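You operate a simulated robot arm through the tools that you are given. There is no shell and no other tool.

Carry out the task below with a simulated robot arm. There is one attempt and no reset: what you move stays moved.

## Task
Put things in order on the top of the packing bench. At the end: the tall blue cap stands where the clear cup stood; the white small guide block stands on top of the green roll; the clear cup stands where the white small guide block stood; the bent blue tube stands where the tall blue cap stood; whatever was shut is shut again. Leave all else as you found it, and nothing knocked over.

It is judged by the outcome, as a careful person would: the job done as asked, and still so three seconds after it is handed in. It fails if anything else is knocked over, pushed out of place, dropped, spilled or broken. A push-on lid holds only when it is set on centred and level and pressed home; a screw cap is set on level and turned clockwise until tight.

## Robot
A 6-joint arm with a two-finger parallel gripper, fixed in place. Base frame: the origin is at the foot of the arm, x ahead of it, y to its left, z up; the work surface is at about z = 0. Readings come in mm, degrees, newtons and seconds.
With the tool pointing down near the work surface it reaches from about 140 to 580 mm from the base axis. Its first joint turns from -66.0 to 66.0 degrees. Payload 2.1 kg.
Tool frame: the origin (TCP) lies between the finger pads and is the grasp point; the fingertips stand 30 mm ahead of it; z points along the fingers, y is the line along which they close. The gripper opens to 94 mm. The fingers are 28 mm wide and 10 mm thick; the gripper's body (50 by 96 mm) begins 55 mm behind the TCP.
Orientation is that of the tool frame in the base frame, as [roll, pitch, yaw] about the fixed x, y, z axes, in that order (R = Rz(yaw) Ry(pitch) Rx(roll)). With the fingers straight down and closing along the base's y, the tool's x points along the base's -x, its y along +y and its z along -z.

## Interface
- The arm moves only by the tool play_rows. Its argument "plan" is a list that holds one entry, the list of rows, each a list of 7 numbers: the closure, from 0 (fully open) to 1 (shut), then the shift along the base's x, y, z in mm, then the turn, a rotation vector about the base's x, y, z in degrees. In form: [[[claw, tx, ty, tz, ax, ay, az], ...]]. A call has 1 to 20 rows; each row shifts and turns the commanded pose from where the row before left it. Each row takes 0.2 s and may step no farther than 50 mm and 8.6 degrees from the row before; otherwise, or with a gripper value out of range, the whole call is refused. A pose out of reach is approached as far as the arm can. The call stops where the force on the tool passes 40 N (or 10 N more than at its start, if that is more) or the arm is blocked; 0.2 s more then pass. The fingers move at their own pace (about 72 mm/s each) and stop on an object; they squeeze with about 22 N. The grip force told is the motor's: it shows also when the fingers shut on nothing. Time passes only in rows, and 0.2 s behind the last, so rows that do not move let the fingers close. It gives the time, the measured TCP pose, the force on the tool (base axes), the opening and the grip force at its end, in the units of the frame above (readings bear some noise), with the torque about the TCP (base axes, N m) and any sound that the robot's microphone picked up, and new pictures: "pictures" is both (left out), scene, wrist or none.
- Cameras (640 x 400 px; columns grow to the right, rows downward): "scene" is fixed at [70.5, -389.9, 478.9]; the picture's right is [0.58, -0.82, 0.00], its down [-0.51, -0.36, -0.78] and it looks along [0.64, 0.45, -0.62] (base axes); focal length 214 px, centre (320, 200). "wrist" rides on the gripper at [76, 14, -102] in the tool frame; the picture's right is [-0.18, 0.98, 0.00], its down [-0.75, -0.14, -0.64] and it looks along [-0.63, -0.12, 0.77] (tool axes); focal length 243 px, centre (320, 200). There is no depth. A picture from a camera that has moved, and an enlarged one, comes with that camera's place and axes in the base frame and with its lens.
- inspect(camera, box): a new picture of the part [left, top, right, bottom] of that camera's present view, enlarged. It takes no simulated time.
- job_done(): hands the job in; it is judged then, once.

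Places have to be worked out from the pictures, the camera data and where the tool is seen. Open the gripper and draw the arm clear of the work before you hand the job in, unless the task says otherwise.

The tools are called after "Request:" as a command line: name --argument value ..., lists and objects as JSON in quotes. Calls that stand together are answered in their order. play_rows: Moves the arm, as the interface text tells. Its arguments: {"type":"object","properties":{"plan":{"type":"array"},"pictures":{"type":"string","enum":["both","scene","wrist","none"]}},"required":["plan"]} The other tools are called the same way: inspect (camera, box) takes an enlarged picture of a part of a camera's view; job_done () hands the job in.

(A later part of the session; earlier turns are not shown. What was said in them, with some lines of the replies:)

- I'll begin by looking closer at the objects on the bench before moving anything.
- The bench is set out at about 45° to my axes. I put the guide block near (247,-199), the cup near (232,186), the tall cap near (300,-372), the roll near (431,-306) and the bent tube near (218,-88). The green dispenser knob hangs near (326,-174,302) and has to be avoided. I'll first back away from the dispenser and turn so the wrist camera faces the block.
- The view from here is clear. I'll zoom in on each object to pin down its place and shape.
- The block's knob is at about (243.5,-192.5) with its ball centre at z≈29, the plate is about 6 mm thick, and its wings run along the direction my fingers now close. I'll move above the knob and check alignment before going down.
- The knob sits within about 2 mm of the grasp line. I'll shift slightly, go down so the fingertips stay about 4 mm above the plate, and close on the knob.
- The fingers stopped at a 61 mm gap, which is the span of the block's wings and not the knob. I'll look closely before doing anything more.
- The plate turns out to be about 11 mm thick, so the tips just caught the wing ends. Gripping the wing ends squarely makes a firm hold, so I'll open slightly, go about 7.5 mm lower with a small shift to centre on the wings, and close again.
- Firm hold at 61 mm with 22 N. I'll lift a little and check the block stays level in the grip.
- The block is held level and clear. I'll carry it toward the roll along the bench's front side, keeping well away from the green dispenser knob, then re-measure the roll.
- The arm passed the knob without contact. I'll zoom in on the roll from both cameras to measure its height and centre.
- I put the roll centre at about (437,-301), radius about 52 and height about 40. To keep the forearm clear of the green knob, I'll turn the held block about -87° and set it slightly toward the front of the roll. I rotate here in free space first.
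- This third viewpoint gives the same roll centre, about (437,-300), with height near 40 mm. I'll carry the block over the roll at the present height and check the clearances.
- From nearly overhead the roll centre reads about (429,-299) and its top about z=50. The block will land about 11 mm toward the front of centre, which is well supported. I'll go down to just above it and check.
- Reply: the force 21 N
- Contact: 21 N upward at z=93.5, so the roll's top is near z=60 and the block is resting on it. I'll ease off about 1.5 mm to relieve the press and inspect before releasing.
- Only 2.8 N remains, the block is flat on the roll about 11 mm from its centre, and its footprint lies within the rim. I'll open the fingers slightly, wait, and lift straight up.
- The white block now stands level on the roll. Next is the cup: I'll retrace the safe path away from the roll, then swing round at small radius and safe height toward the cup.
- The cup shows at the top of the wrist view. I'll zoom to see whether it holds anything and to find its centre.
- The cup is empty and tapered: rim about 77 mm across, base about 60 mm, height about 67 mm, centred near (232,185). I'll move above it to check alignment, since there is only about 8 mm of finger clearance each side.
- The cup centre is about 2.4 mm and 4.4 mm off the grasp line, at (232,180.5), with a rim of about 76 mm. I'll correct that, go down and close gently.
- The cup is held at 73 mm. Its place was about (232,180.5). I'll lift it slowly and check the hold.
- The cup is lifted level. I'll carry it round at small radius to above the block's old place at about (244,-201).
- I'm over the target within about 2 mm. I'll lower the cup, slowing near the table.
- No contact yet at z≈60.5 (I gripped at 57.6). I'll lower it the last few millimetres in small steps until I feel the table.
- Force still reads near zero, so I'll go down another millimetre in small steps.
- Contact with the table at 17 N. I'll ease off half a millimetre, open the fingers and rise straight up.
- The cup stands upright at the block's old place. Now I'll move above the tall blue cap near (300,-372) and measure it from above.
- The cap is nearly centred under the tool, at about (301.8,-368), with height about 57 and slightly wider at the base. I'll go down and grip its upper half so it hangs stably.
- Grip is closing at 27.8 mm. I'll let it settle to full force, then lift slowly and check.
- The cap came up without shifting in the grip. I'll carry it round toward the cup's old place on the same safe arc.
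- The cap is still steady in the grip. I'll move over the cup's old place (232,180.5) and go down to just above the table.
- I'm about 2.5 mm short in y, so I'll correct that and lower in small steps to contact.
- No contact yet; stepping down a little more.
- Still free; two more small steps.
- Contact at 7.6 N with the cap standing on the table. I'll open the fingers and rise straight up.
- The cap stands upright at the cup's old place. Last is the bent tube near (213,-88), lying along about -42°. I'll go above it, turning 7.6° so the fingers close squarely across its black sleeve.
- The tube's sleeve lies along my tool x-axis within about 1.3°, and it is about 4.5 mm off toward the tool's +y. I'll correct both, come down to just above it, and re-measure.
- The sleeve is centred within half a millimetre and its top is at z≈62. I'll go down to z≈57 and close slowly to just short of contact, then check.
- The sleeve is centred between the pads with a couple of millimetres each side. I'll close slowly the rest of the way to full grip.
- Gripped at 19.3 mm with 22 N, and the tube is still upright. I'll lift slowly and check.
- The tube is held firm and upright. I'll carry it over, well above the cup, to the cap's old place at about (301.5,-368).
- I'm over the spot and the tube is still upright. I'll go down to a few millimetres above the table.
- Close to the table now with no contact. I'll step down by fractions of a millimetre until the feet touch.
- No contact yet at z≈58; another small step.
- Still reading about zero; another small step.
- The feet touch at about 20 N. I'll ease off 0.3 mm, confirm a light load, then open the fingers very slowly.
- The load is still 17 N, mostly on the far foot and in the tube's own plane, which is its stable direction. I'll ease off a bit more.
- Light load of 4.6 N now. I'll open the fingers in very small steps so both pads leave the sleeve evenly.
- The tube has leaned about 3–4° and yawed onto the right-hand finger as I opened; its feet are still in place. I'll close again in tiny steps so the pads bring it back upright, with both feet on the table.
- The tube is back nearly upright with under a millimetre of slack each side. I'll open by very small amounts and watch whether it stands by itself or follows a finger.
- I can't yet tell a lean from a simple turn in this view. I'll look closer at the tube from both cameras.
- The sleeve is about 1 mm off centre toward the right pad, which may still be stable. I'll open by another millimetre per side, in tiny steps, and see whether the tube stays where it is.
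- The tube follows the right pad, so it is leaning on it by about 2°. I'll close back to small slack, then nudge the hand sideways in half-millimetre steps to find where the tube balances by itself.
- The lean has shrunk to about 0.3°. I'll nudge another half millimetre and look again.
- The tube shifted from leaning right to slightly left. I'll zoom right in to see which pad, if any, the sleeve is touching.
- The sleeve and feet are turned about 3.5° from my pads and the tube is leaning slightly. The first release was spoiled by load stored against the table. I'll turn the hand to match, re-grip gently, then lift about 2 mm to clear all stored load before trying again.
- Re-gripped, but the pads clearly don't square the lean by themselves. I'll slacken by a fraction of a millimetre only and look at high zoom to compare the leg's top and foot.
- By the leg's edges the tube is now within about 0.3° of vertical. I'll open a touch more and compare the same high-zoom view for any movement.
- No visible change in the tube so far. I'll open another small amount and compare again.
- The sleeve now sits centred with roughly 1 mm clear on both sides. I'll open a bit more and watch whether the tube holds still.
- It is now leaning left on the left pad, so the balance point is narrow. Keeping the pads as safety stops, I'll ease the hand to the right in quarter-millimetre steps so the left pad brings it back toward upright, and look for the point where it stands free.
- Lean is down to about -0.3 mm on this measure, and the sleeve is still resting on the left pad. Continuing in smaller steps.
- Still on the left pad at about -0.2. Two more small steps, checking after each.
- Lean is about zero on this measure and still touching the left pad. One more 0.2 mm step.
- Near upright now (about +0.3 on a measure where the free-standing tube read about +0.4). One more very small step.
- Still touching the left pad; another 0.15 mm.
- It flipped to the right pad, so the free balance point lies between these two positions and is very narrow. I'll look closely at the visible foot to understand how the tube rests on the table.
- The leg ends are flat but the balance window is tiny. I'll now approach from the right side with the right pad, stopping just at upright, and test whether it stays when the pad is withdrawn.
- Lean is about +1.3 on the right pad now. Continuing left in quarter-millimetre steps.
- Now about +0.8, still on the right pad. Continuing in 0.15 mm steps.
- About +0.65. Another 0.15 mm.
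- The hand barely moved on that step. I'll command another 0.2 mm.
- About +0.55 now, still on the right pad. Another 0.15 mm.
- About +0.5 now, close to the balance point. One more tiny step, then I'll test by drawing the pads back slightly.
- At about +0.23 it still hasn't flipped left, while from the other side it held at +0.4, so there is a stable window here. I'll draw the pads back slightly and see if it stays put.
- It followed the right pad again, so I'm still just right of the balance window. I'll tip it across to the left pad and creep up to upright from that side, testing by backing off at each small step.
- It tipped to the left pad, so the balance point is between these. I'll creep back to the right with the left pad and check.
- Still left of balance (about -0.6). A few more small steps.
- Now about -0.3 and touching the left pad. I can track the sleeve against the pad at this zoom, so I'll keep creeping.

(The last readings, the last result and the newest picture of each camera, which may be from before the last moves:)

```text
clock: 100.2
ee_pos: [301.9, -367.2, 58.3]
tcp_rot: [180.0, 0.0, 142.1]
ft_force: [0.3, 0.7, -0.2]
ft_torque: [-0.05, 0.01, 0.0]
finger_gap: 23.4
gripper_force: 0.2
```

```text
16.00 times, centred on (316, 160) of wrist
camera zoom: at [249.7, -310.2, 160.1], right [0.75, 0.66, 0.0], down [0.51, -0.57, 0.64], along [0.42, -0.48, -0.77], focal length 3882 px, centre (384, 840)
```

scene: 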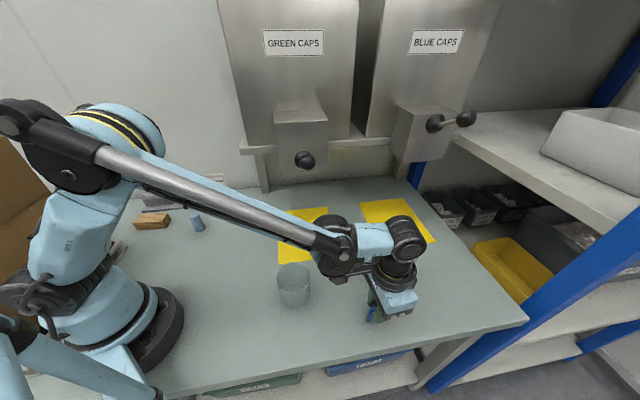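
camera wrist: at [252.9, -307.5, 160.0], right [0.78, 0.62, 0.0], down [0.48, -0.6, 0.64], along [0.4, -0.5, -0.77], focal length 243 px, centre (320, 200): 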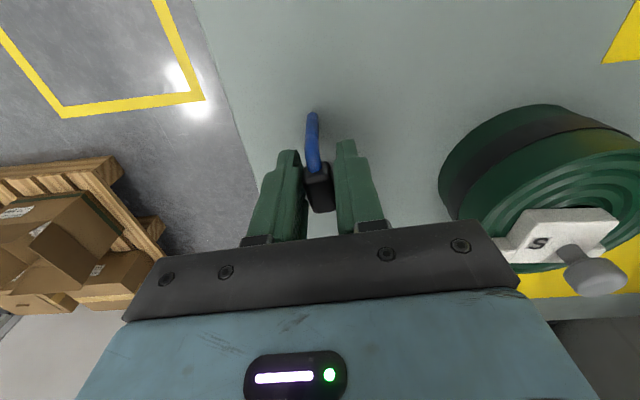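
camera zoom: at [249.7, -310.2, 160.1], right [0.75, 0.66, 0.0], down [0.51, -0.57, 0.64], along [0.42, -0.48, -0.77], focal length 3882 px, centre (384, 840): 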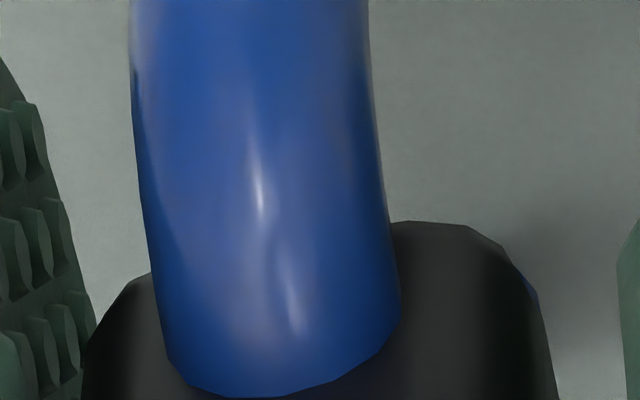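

About -0.1 now. Two more cautious steps toward the balance point.

Request:
play_rows --plan '[[[0.75, 0.123, 0.158, 0, 0, 0, 0], [0.75, 0, 0, 0, 0, 0, 0], [0.75, 0, 0, 0, 0, 0, 0]]]' --pictures "none"

Request:
inspect --camera "wrist" --box '[295, 100, 345, 170]'

Request:
inspect --camera "wrist" --box '[300, 150, 332, 170]'

```text
clock: 101.0
ee_pos: [300.7, -368.8, 56.5]
tcp_rot: [180.0, -0.1, 142.0]
ft_force: [0.7, 0.6, 0.5]
ft_torque: [-0.02, 0.01, 0.02]
finger_gap: 23.6
gripper_force: 0.0
```

```text
5.71 times, centred on (320, 135) of wrist
camera zoom: at [250.0, -309.8, 160.2], right [0.75, 0.66, 0.0], down [0.51, -0.57, 0.64], along [0.42, -0.48, -0.77], focal length 1386 px, centre (320, 571)
```

zoom: 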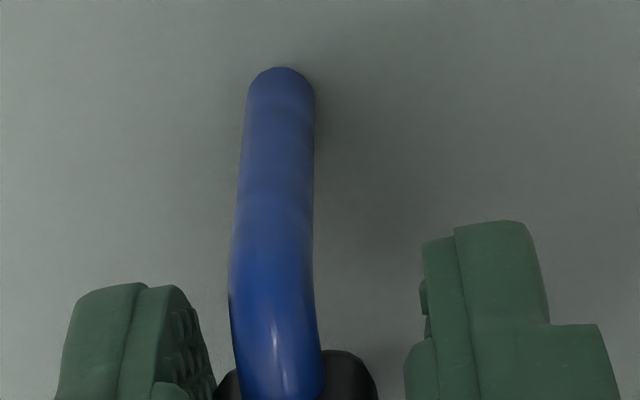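

```text
16.00 times, centred on (316, 160) of wrist
camera zoom: at [250.0, -309.8, 160.2], right [0.75, 0.66, 0.0], down [0.51, -0.57, 0.64], along [0.42, -0.48, -0.77], focal length 3882 px, centre (384, 840)
```

zoom: 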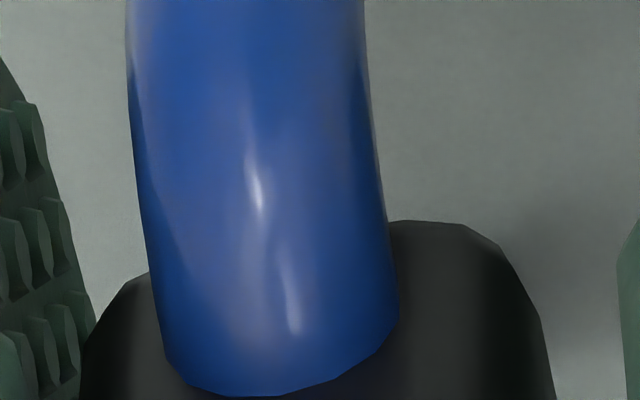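

I'm right at the edge of the balance point. I'll back the hand off 0.2 mm and see whether the sleeve stays (standing free) or follows the left pad.

Request:
play_rows --plan '[[[0.75, -0.062, -0.079, 0, 0, 0, 0], [0.75, -0.062, -0.079, 0, 0, 0, 0], [0.75, 0, 0, 0, 0, 0, 0], [0.75, 0, 0, 0, 0, 0, 0]]]' --pictures "none"

Request:
inspect --camera "wrist" --box '[295, 100, 345, 170]'

Request:
inspect --camera "wrist" --box '[300, 150, 332, 170]'

```text
clock: 102.0
ee_pos: [300.0, -369.2, 57.7]
tcp_rot: [179.9, 0.0, 142.0]
ft_force: [-0.4, -0.8, -0.8]
ft_torque: [-0.03, 0.01, 0.0]
finger_gap: 23.5
gripper_force: 0.0
```

```text
5.71 times, centred on (320, 135) of wrist
camera zoom: at [249.9, -310.3, 160.2], right [0.75, 0.66, 0.0], down [0.51, -0.57, 0.64], along [0.42, -0.48, -0.77], focal length 1386 px, centre (320, 571)
```

zoom: 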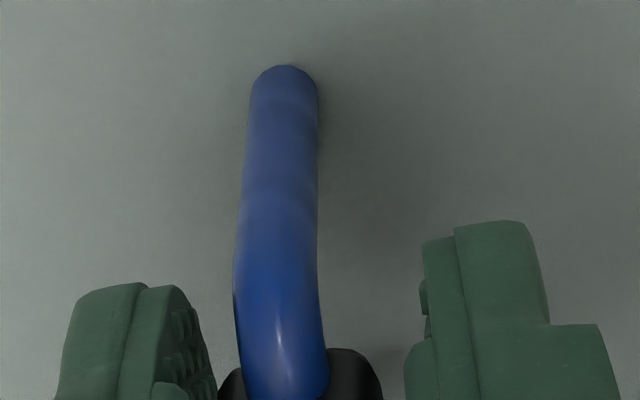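

```text
16.00 times, centred on (316, 160) of wrist
camera zoom: at [249.9, -310.3, 160.2], right [0.75, 0.66, 0.0], down [0.51, -0.57, 0.64], along [0.42, -0.48, -0.77], focal length 3882 px, centre (384, 840)
```

zoom: 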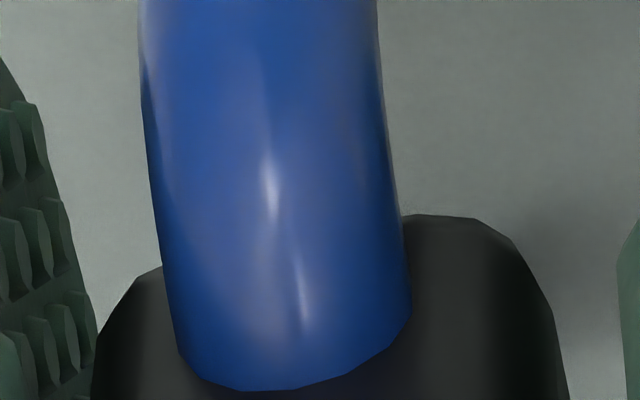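

The tube stayed where it was while the hand moved away, so it is now standing free. I'll open the fingers in small steps, leaving the hand still, and verify it stays.

Request:
play_rows --plan '[[[0.748, 0, 0, 0, 0, 0, 0], [0.746, 0, 0, 0, 0, 0, 0], [0.744, 0, 0, 0, 0, 0, 0], [0.742, 0, 0, 0, 0, 0, 0], [0.74, 0, 0, 0, 0, 0, 0], [0.738, 0, 0, 0, 0, 0, 0], [0.736, 0, 0, 0, 0, 0, 0], [0.734, 0, 0, 0, 0, 0, 0], [0.734, 0, 0, 0, 0, 0, 0], [0.734, 0, 0, 0, 0, 0, 0]]]' --pictures "none"

Request:
inspect --camera "wrist" --box '[295, 100, 345, 170]'

Request:
inspect --camera "wrist" --box '[300, 150, 332, 170]'

```text
clock: 104.2
ee_pos: [301.1, -368.0, 56.5]
tcp_rot: [180.0, 0.1, 142.0]
ft_force: [-0.6, 0.6, -0.4]
ft_torque: [0.0, 0.04, 0.0]
finger_gap: 24.8
gripper_force: 0.1
```

```text
5.71 times, centred on (320, 135) of wrist
camera zoom: at [249.9, -310.3, 160.2], right [0.75, 0.66, 0.0], down [0.51, -0.57, 0.64], along [0.42, -0.48, -0.77], focal length 1386 px, centre (320, 571)
```

zoom: 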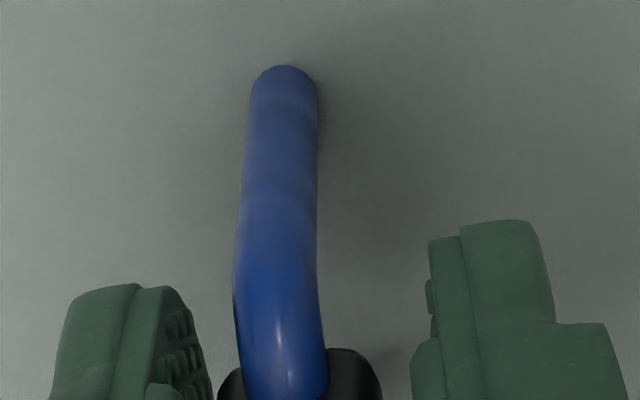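

```text
16.00 times, centred on (316, 160) of wrist
camera zoom: at [249.9, -310.3, 160.2], right [0.75, 0.66, 0.0], down [0.51, -0.57, 0.64], along [0.42, -0.48, -0.77], focal length 3882 px, centre (384, 840)
```

zoom: 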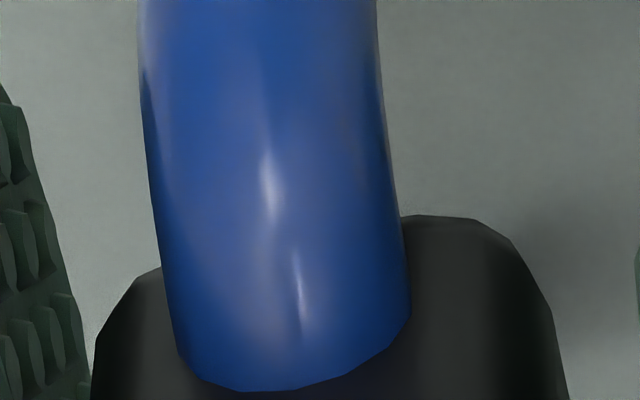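

The tube stays perfectly still while the pads withdraw, so it is standing on its own. I'll keep opening gently to a wide gap.

Request:
play_rows --plan '[[[0.73, 0, 0, 0, 0, 0, 0], [0.725, 0, 0, 0, 0, 0, 0], [0.72, 0, 0, 0, 0, 0, 0], [0.71, 0, 0, 0, 0, 0, 0], [0.7, 0, 0, 0, 0, 0, 0], [0.69, 0, 0, 0, 0, 0, 0], [0.68, 0, 0, 0, 0, 0, 0], [0.67, 0, 0, 0, 0, 0, 0], [0.66, 0, 0, 0, 0, 0, 0], [0.65, 0, 0, 0, 0, 0, 0], [0.65, 0, 0, 0, 0, 0, 0]]]' --pictures "none"

Request:
inspect --camera "wrist" --box '[295, 100, 345, 170]'

Request:
inspect --camera "wrist" --box '[300, 150, 332, 170]'

```text
clock: 106.6
ee_pos: [300.9, -369.2, 57.8]
tcp_rot: [-179.9, 0.0, 142.0]
ft_force: [0.0, -1.6, 0.1]
ft_torque: [0.02, 0.0, -0.03]
finger_gap: 32.9
gripper_force: 0.0
```

```text
5.71 times, centred on (320, 135) of wrist
camera zoom: at [249.9, -310.3, 160.2], right [0.75, 0.66, 0.0], down [0.51, -0.57, 0.64], along [0.42, -0.48, -0.77], focal length 1386 px, centre (320, 571)
```

zoom: 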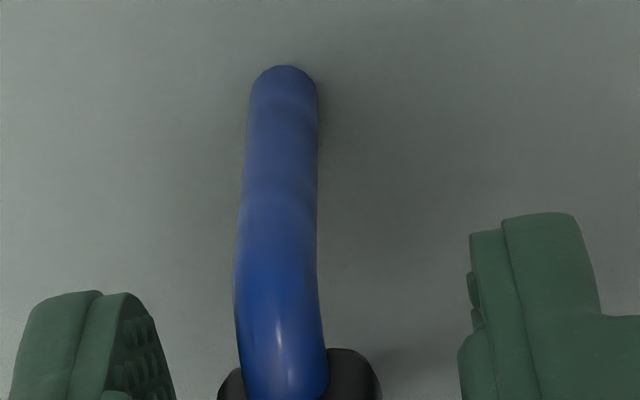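

```text
16.00 times, centred on (316, 160) of wrist
camera zoom: at [249.9, -310.3, 160.2], right [0.75, 0.66, 0.0], down [0.51, -0.57, 0.64], along [0.42, -0.48, -0.77], focal length 3882 px, centre (384, 840)
```

zoom: 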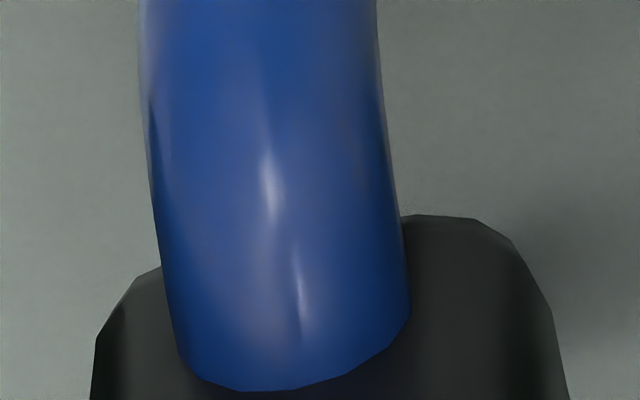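

The tube hasn't moved at all with the pads over 6 mm clear each side. I'll open wider and then rise straight up slowly.

Request:
play_rows --plan '[[[0.62, 0, 0, 0, 0, 0, 0], [0.58, 0, 0, 0, 0, 0, 0], [0.54, 0, 0, 0, 0, 0, 0], [0.5, 0, 0, 0, 0, 0, 0], [0.45, 0, 0, 0, 0, 0, 0], [0.4, 0, 0, 0, 0, 0, 0], [0.4, 0, 0, 3, 0, 0, 0], [0.4, 0, 0, 6, 0, 0, 0], [0.4, 0, 0, 10, 0, 0, 0], [0.4, 0, 0, 15, 0, 0, 0], [0.4, 0, 0, 20, 0, 0, 0], [0.4, 0, 0, 25, 0, 0, 0], [0.4, 0, 0, 25, 0, 0, 0], [0.4, 0, 0, 0, 0, 0, 0]]]'

Request:
inspect --camera "scene" --box '[340, 230, 440, 330]'

Request:
inspect --camera "wrist" --box '[240, 40, 400, 160]'

```text
clock: 109.6
ee_pos: [302.1, -368.8, 162.2]
tcp_rot: [-180.0, 0.0, 142.0]
ft_force: [0.7, 0.7, 0.5]
ft_torque: [0.01, -0.03, 0.01]
finger_gap: 56.4
gripper_force: 0.0
camera wrist: at [249.9, -310.4, 264.5], right [0.75, 0.66, 0.0], down [0.51, -0.57, 0.64], along [0.42, -0.48, -0.77], focal length 243 px, centre (320, 200)
```

scene: 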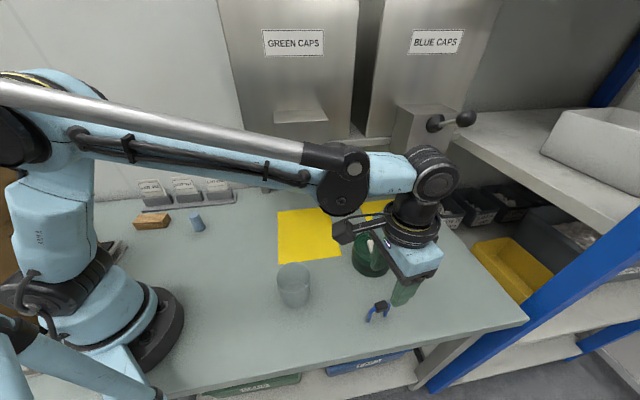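
wrist: 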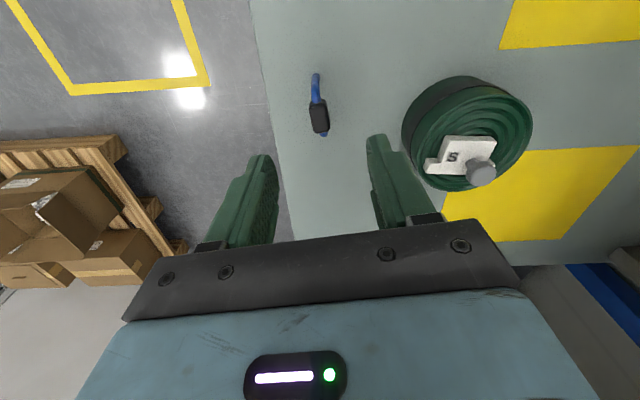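

```text
4.00 times, centred on (390, 280) of scene
camera zoom: at [70.5, -389.9, 478.9], right [0.58, -0.82, 0.0], down [-0.51, -0.36, -0.78], along [0.64, 0.45, -0.62], focal length 858 px, centre (40, -120)
```

zoom: 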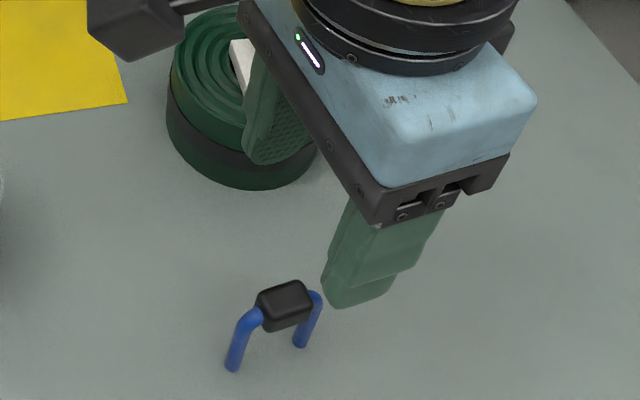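

```text
3.33 times, centred on (320, 100) of wrist
camera zoom: at [249.9, -310.4, 264.5], right [0.75, 0.66, 0.0], down [0.51, -0.57, 0.64], along [0.42, -0.48, -0.77], focal length 809 px, centre (320, 533)
```

zoom: 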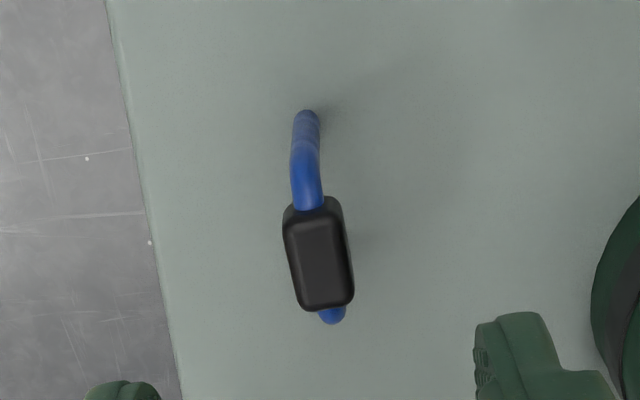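

The tube stands on its own at the cap's old place. I'll draw the arm up and away from the work, then check everything once more.

Request:
play_rows --plan '[[[0.4, 0, 0, 20, 0, 0, 0], [0.4, -5, 12, 15, 0, 0, 0], [0.4, -12, 30, 10, 0, 0, 0], [0.4, -14, 32, 10, 0, 0, 0], [0.4, -14, 32, 10, 0, 0, 0], [0.4, -14, 32, 10, 0, 0, 0], [0.3, -14, 32, 10, 0, 0, 0], [0.2, -14, 32, 10, 0, 0, 0], [0.1, -14, 32, 5, 0, 0, 0], [0, -12, 30, 0, 0, 0, 0], [0, -5, 25, 0, 0, 0, 0], [0, 0, 0, 0, 0, 0, 0]]]'

Request:
inspect --camera "scene" --box '[260, 200, 440, 340]'

Request:
inspect --camera "scene" --box '[360, 290, 400, 330]'

```text
clock: 112.2
ee_pos: [183.2, -80.2, 260.5]
tcp_rot: [-180.0, -0.1, 142.0]
ft_force: [0.0, 0.5, 0.1]
ft_torque: [0.0, -0.02, 0.02]
finger_gap: 94.1
gripper_force: 0.0
camera wrist: at [131.8, -21.1, 363.2], right [0.75, 0.66, 0.0], down [0.51, -0.57, 0.64], along [0.42, -0.48, -0.77], focal length 243 px, centre (320, 200)
```

scene: 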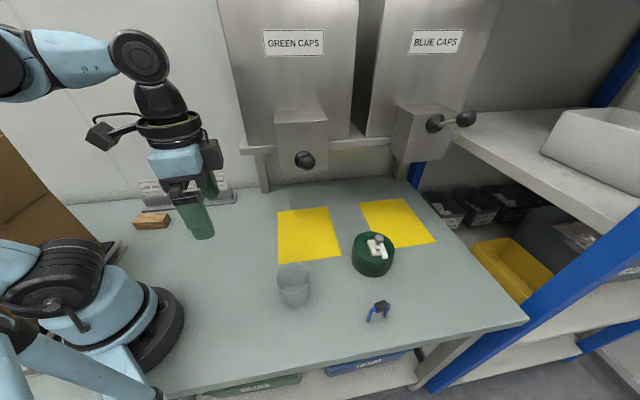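
wrist: 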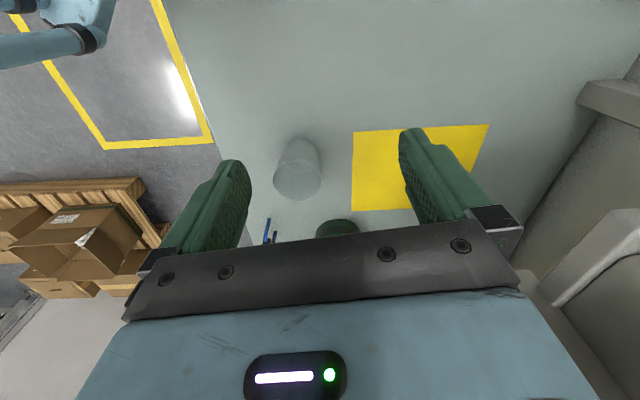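

```text
2.86 times, centred on (350, 270) of scene
camera zoom: at [70.5, -389.9, 478.9], right [0.58, -0.82, 0.0], down [-0.51, -0.36, -0.78], along [0.64, 0.45, -0.62], focal length 613 px, centre (234, 0)
```

zoom: 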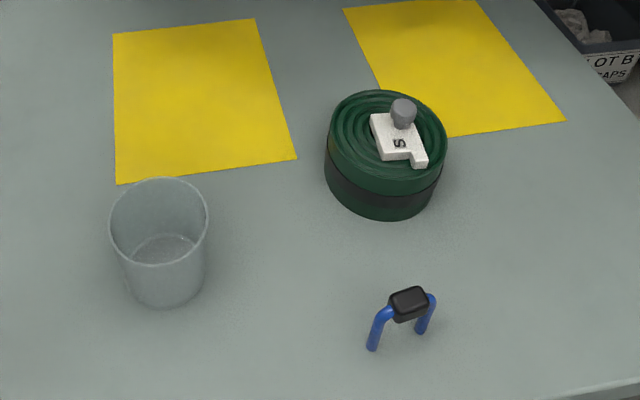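

```text
10.00 times, centred on (380, 310) of scene
camera zoom: at [70.5, -389.9, 478.9], right [0.58, -0.82, 0.0], down [-0.51, -0.36, -0.78], along [0.64, 0.45, -0.62], focal length 2145 px, centre (-280, -900)
```

zoom: 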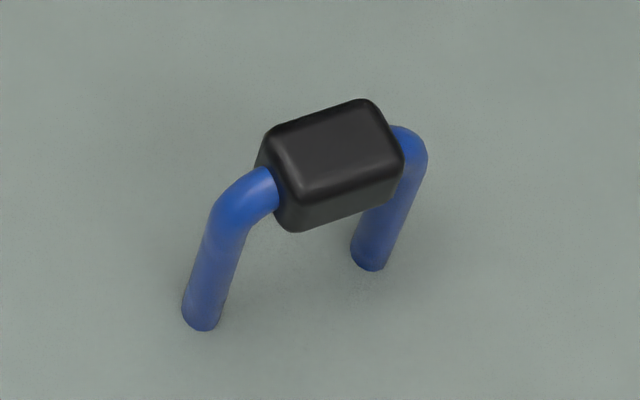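

Block, cup and tube all stand well. I'll raise the arm a little to uncover the blue cap, wait a few seconds, and confirm nothing creeps.

Request:
play_rows --plan '[[[0, 0, 0, 30, 0, 0, 0], [0, 0, 0, 30, 0, 0, 0], [0, 0, 0, 25, 0, 0, 0], [0, 0, 0, 0, 0, 0, 0], [0, 0, 0, 0, 0, 0, 0], [0, 0, 0, 0, 0, 0, 0], [0, 0, 0, 0, 0, 0, 0], [0, 0, 0, 0, 0, 0, 0], [0, 0, 0, 0, 0, 0, 0], [0, 0, 0, 0, 0, 0, 0], [0, 0, 0, 0, 0, 0, 0], [0, 0, 0, 0, 0, 0, 0], [0, 0, 0, 0, 0, 0, 0], [0, 0, 0, 0, 0, 0, 0], [0, 0, 0, 0, 0, 0, 0], [0, 0, 0, 0, 0, 0, 0], [0, 0, 0, 0, 0, 0, 0], [0, 0, 0, 0, 0, 0, 0], [0, 0, 0, 0, 0, 0, 0], [0, 0, 0, 0, 0, 0, 0]]]'

Request:
inspect --camera "scene" --box '[360, 290, 400, 330]'

Request:
inspect --camera "scene" --box '[110, 160, 260, 260]'

```text
clock: 116.4
ee_pos: [185.2, -80.2, 345.1]
tcp_rot: [179.9, 0.0, 142.1]
ft_force: [0.1, -1.2, 0.5]
ft_torque: [-0.01, -0.01, -0.01]
finger_gap: 94.0
gripper_force: 0.1
camera wrist: at [132.5, -21.9, 448.6], right [0.75, 0.66, 0.0], down [0.51, -0.57, 0.64], along [0.42, -0.48, -0.77], focal length 243 px, centre (320, 200)
```

scene: 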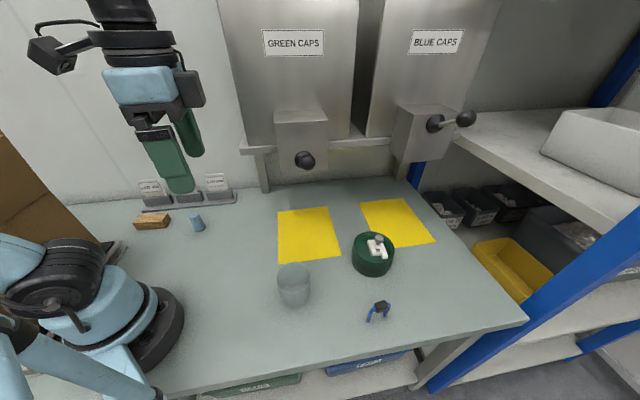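
wrist: 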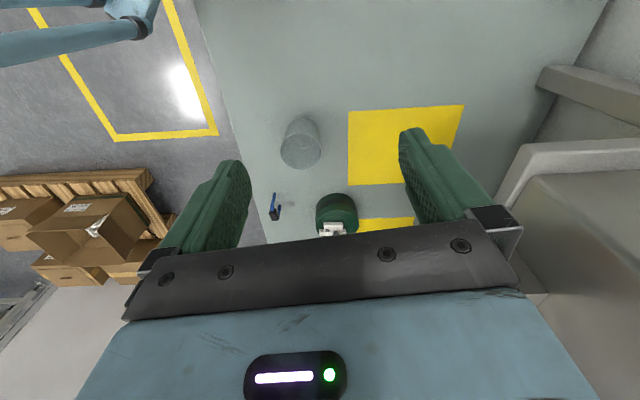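

```text
10.00 times, centred on (380, 310) of scene
camera zoom: at [70.5, -389.9, 478.9], right [0.58, -0.82, 0.0], down [-0.51, -0.36, -0.78], along [0.64, 0.45, -0.62], focal length 2145 px, centre (-280, -900)
```

zoom: 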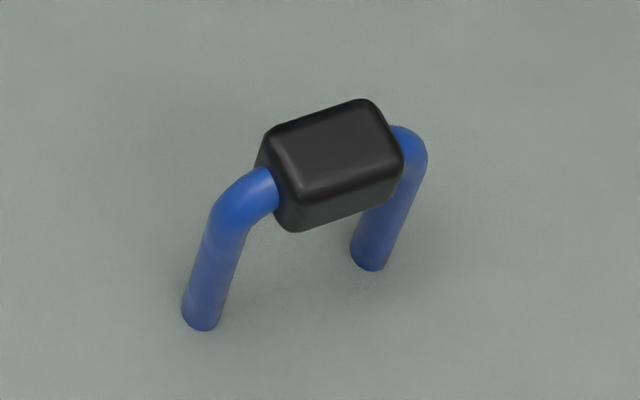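

```text
4.00 times, centred on (185, 210) of scene
camera zoom: at [70.5, -389.9, 478.9], right [0.58, -0.82, 0.0], down [-0.51, -0.36, -0.78], along [0.64, 0.45, -0.62], focal length 858 px, centre (860, 160)
```

zoom: 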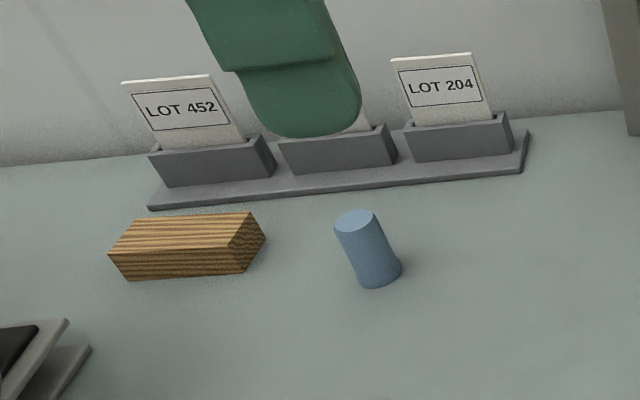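

Four seconds on, the tube hasn't moved. The cap stands at the cup's old place, the cup at the block's, the block on the roll and the tube at the cap's; nothing needed opening and everything else looks undisturbed. The gripper is open and the arm is clear, so I'm handing the job in.

Request:
job_done

```text
The job is handed in.
```

The bench is in the order you asked for, and I have handed the job in.

- **Tall blue cap:** it stands where the clear cup stood, at about (232, 181).
- **White guide block:** it sits level on top of the green roll, about 11 mm from the roll's centre and well inside its rim.
- **Clear cup:** it stands where the white block stood, at about (244, -200).
- **Bent blue tube:** it stands upright on both legs where the cap stood, at about (301, -369).

The tube was the hard part. When I first let go, it leaned onto one finger, so I used the fingertips to bring it back to its balance point before releasing it. It then stood by itself for about ten seconds before I handed in, but it balances on two narrow feet and would tip easily if bumped.

Nothing had to be opened, so there was nothing to shut again. In the last pictures nothing else on the bench had been moved or knocked over. The gripper is open and the arm is clear of the work.
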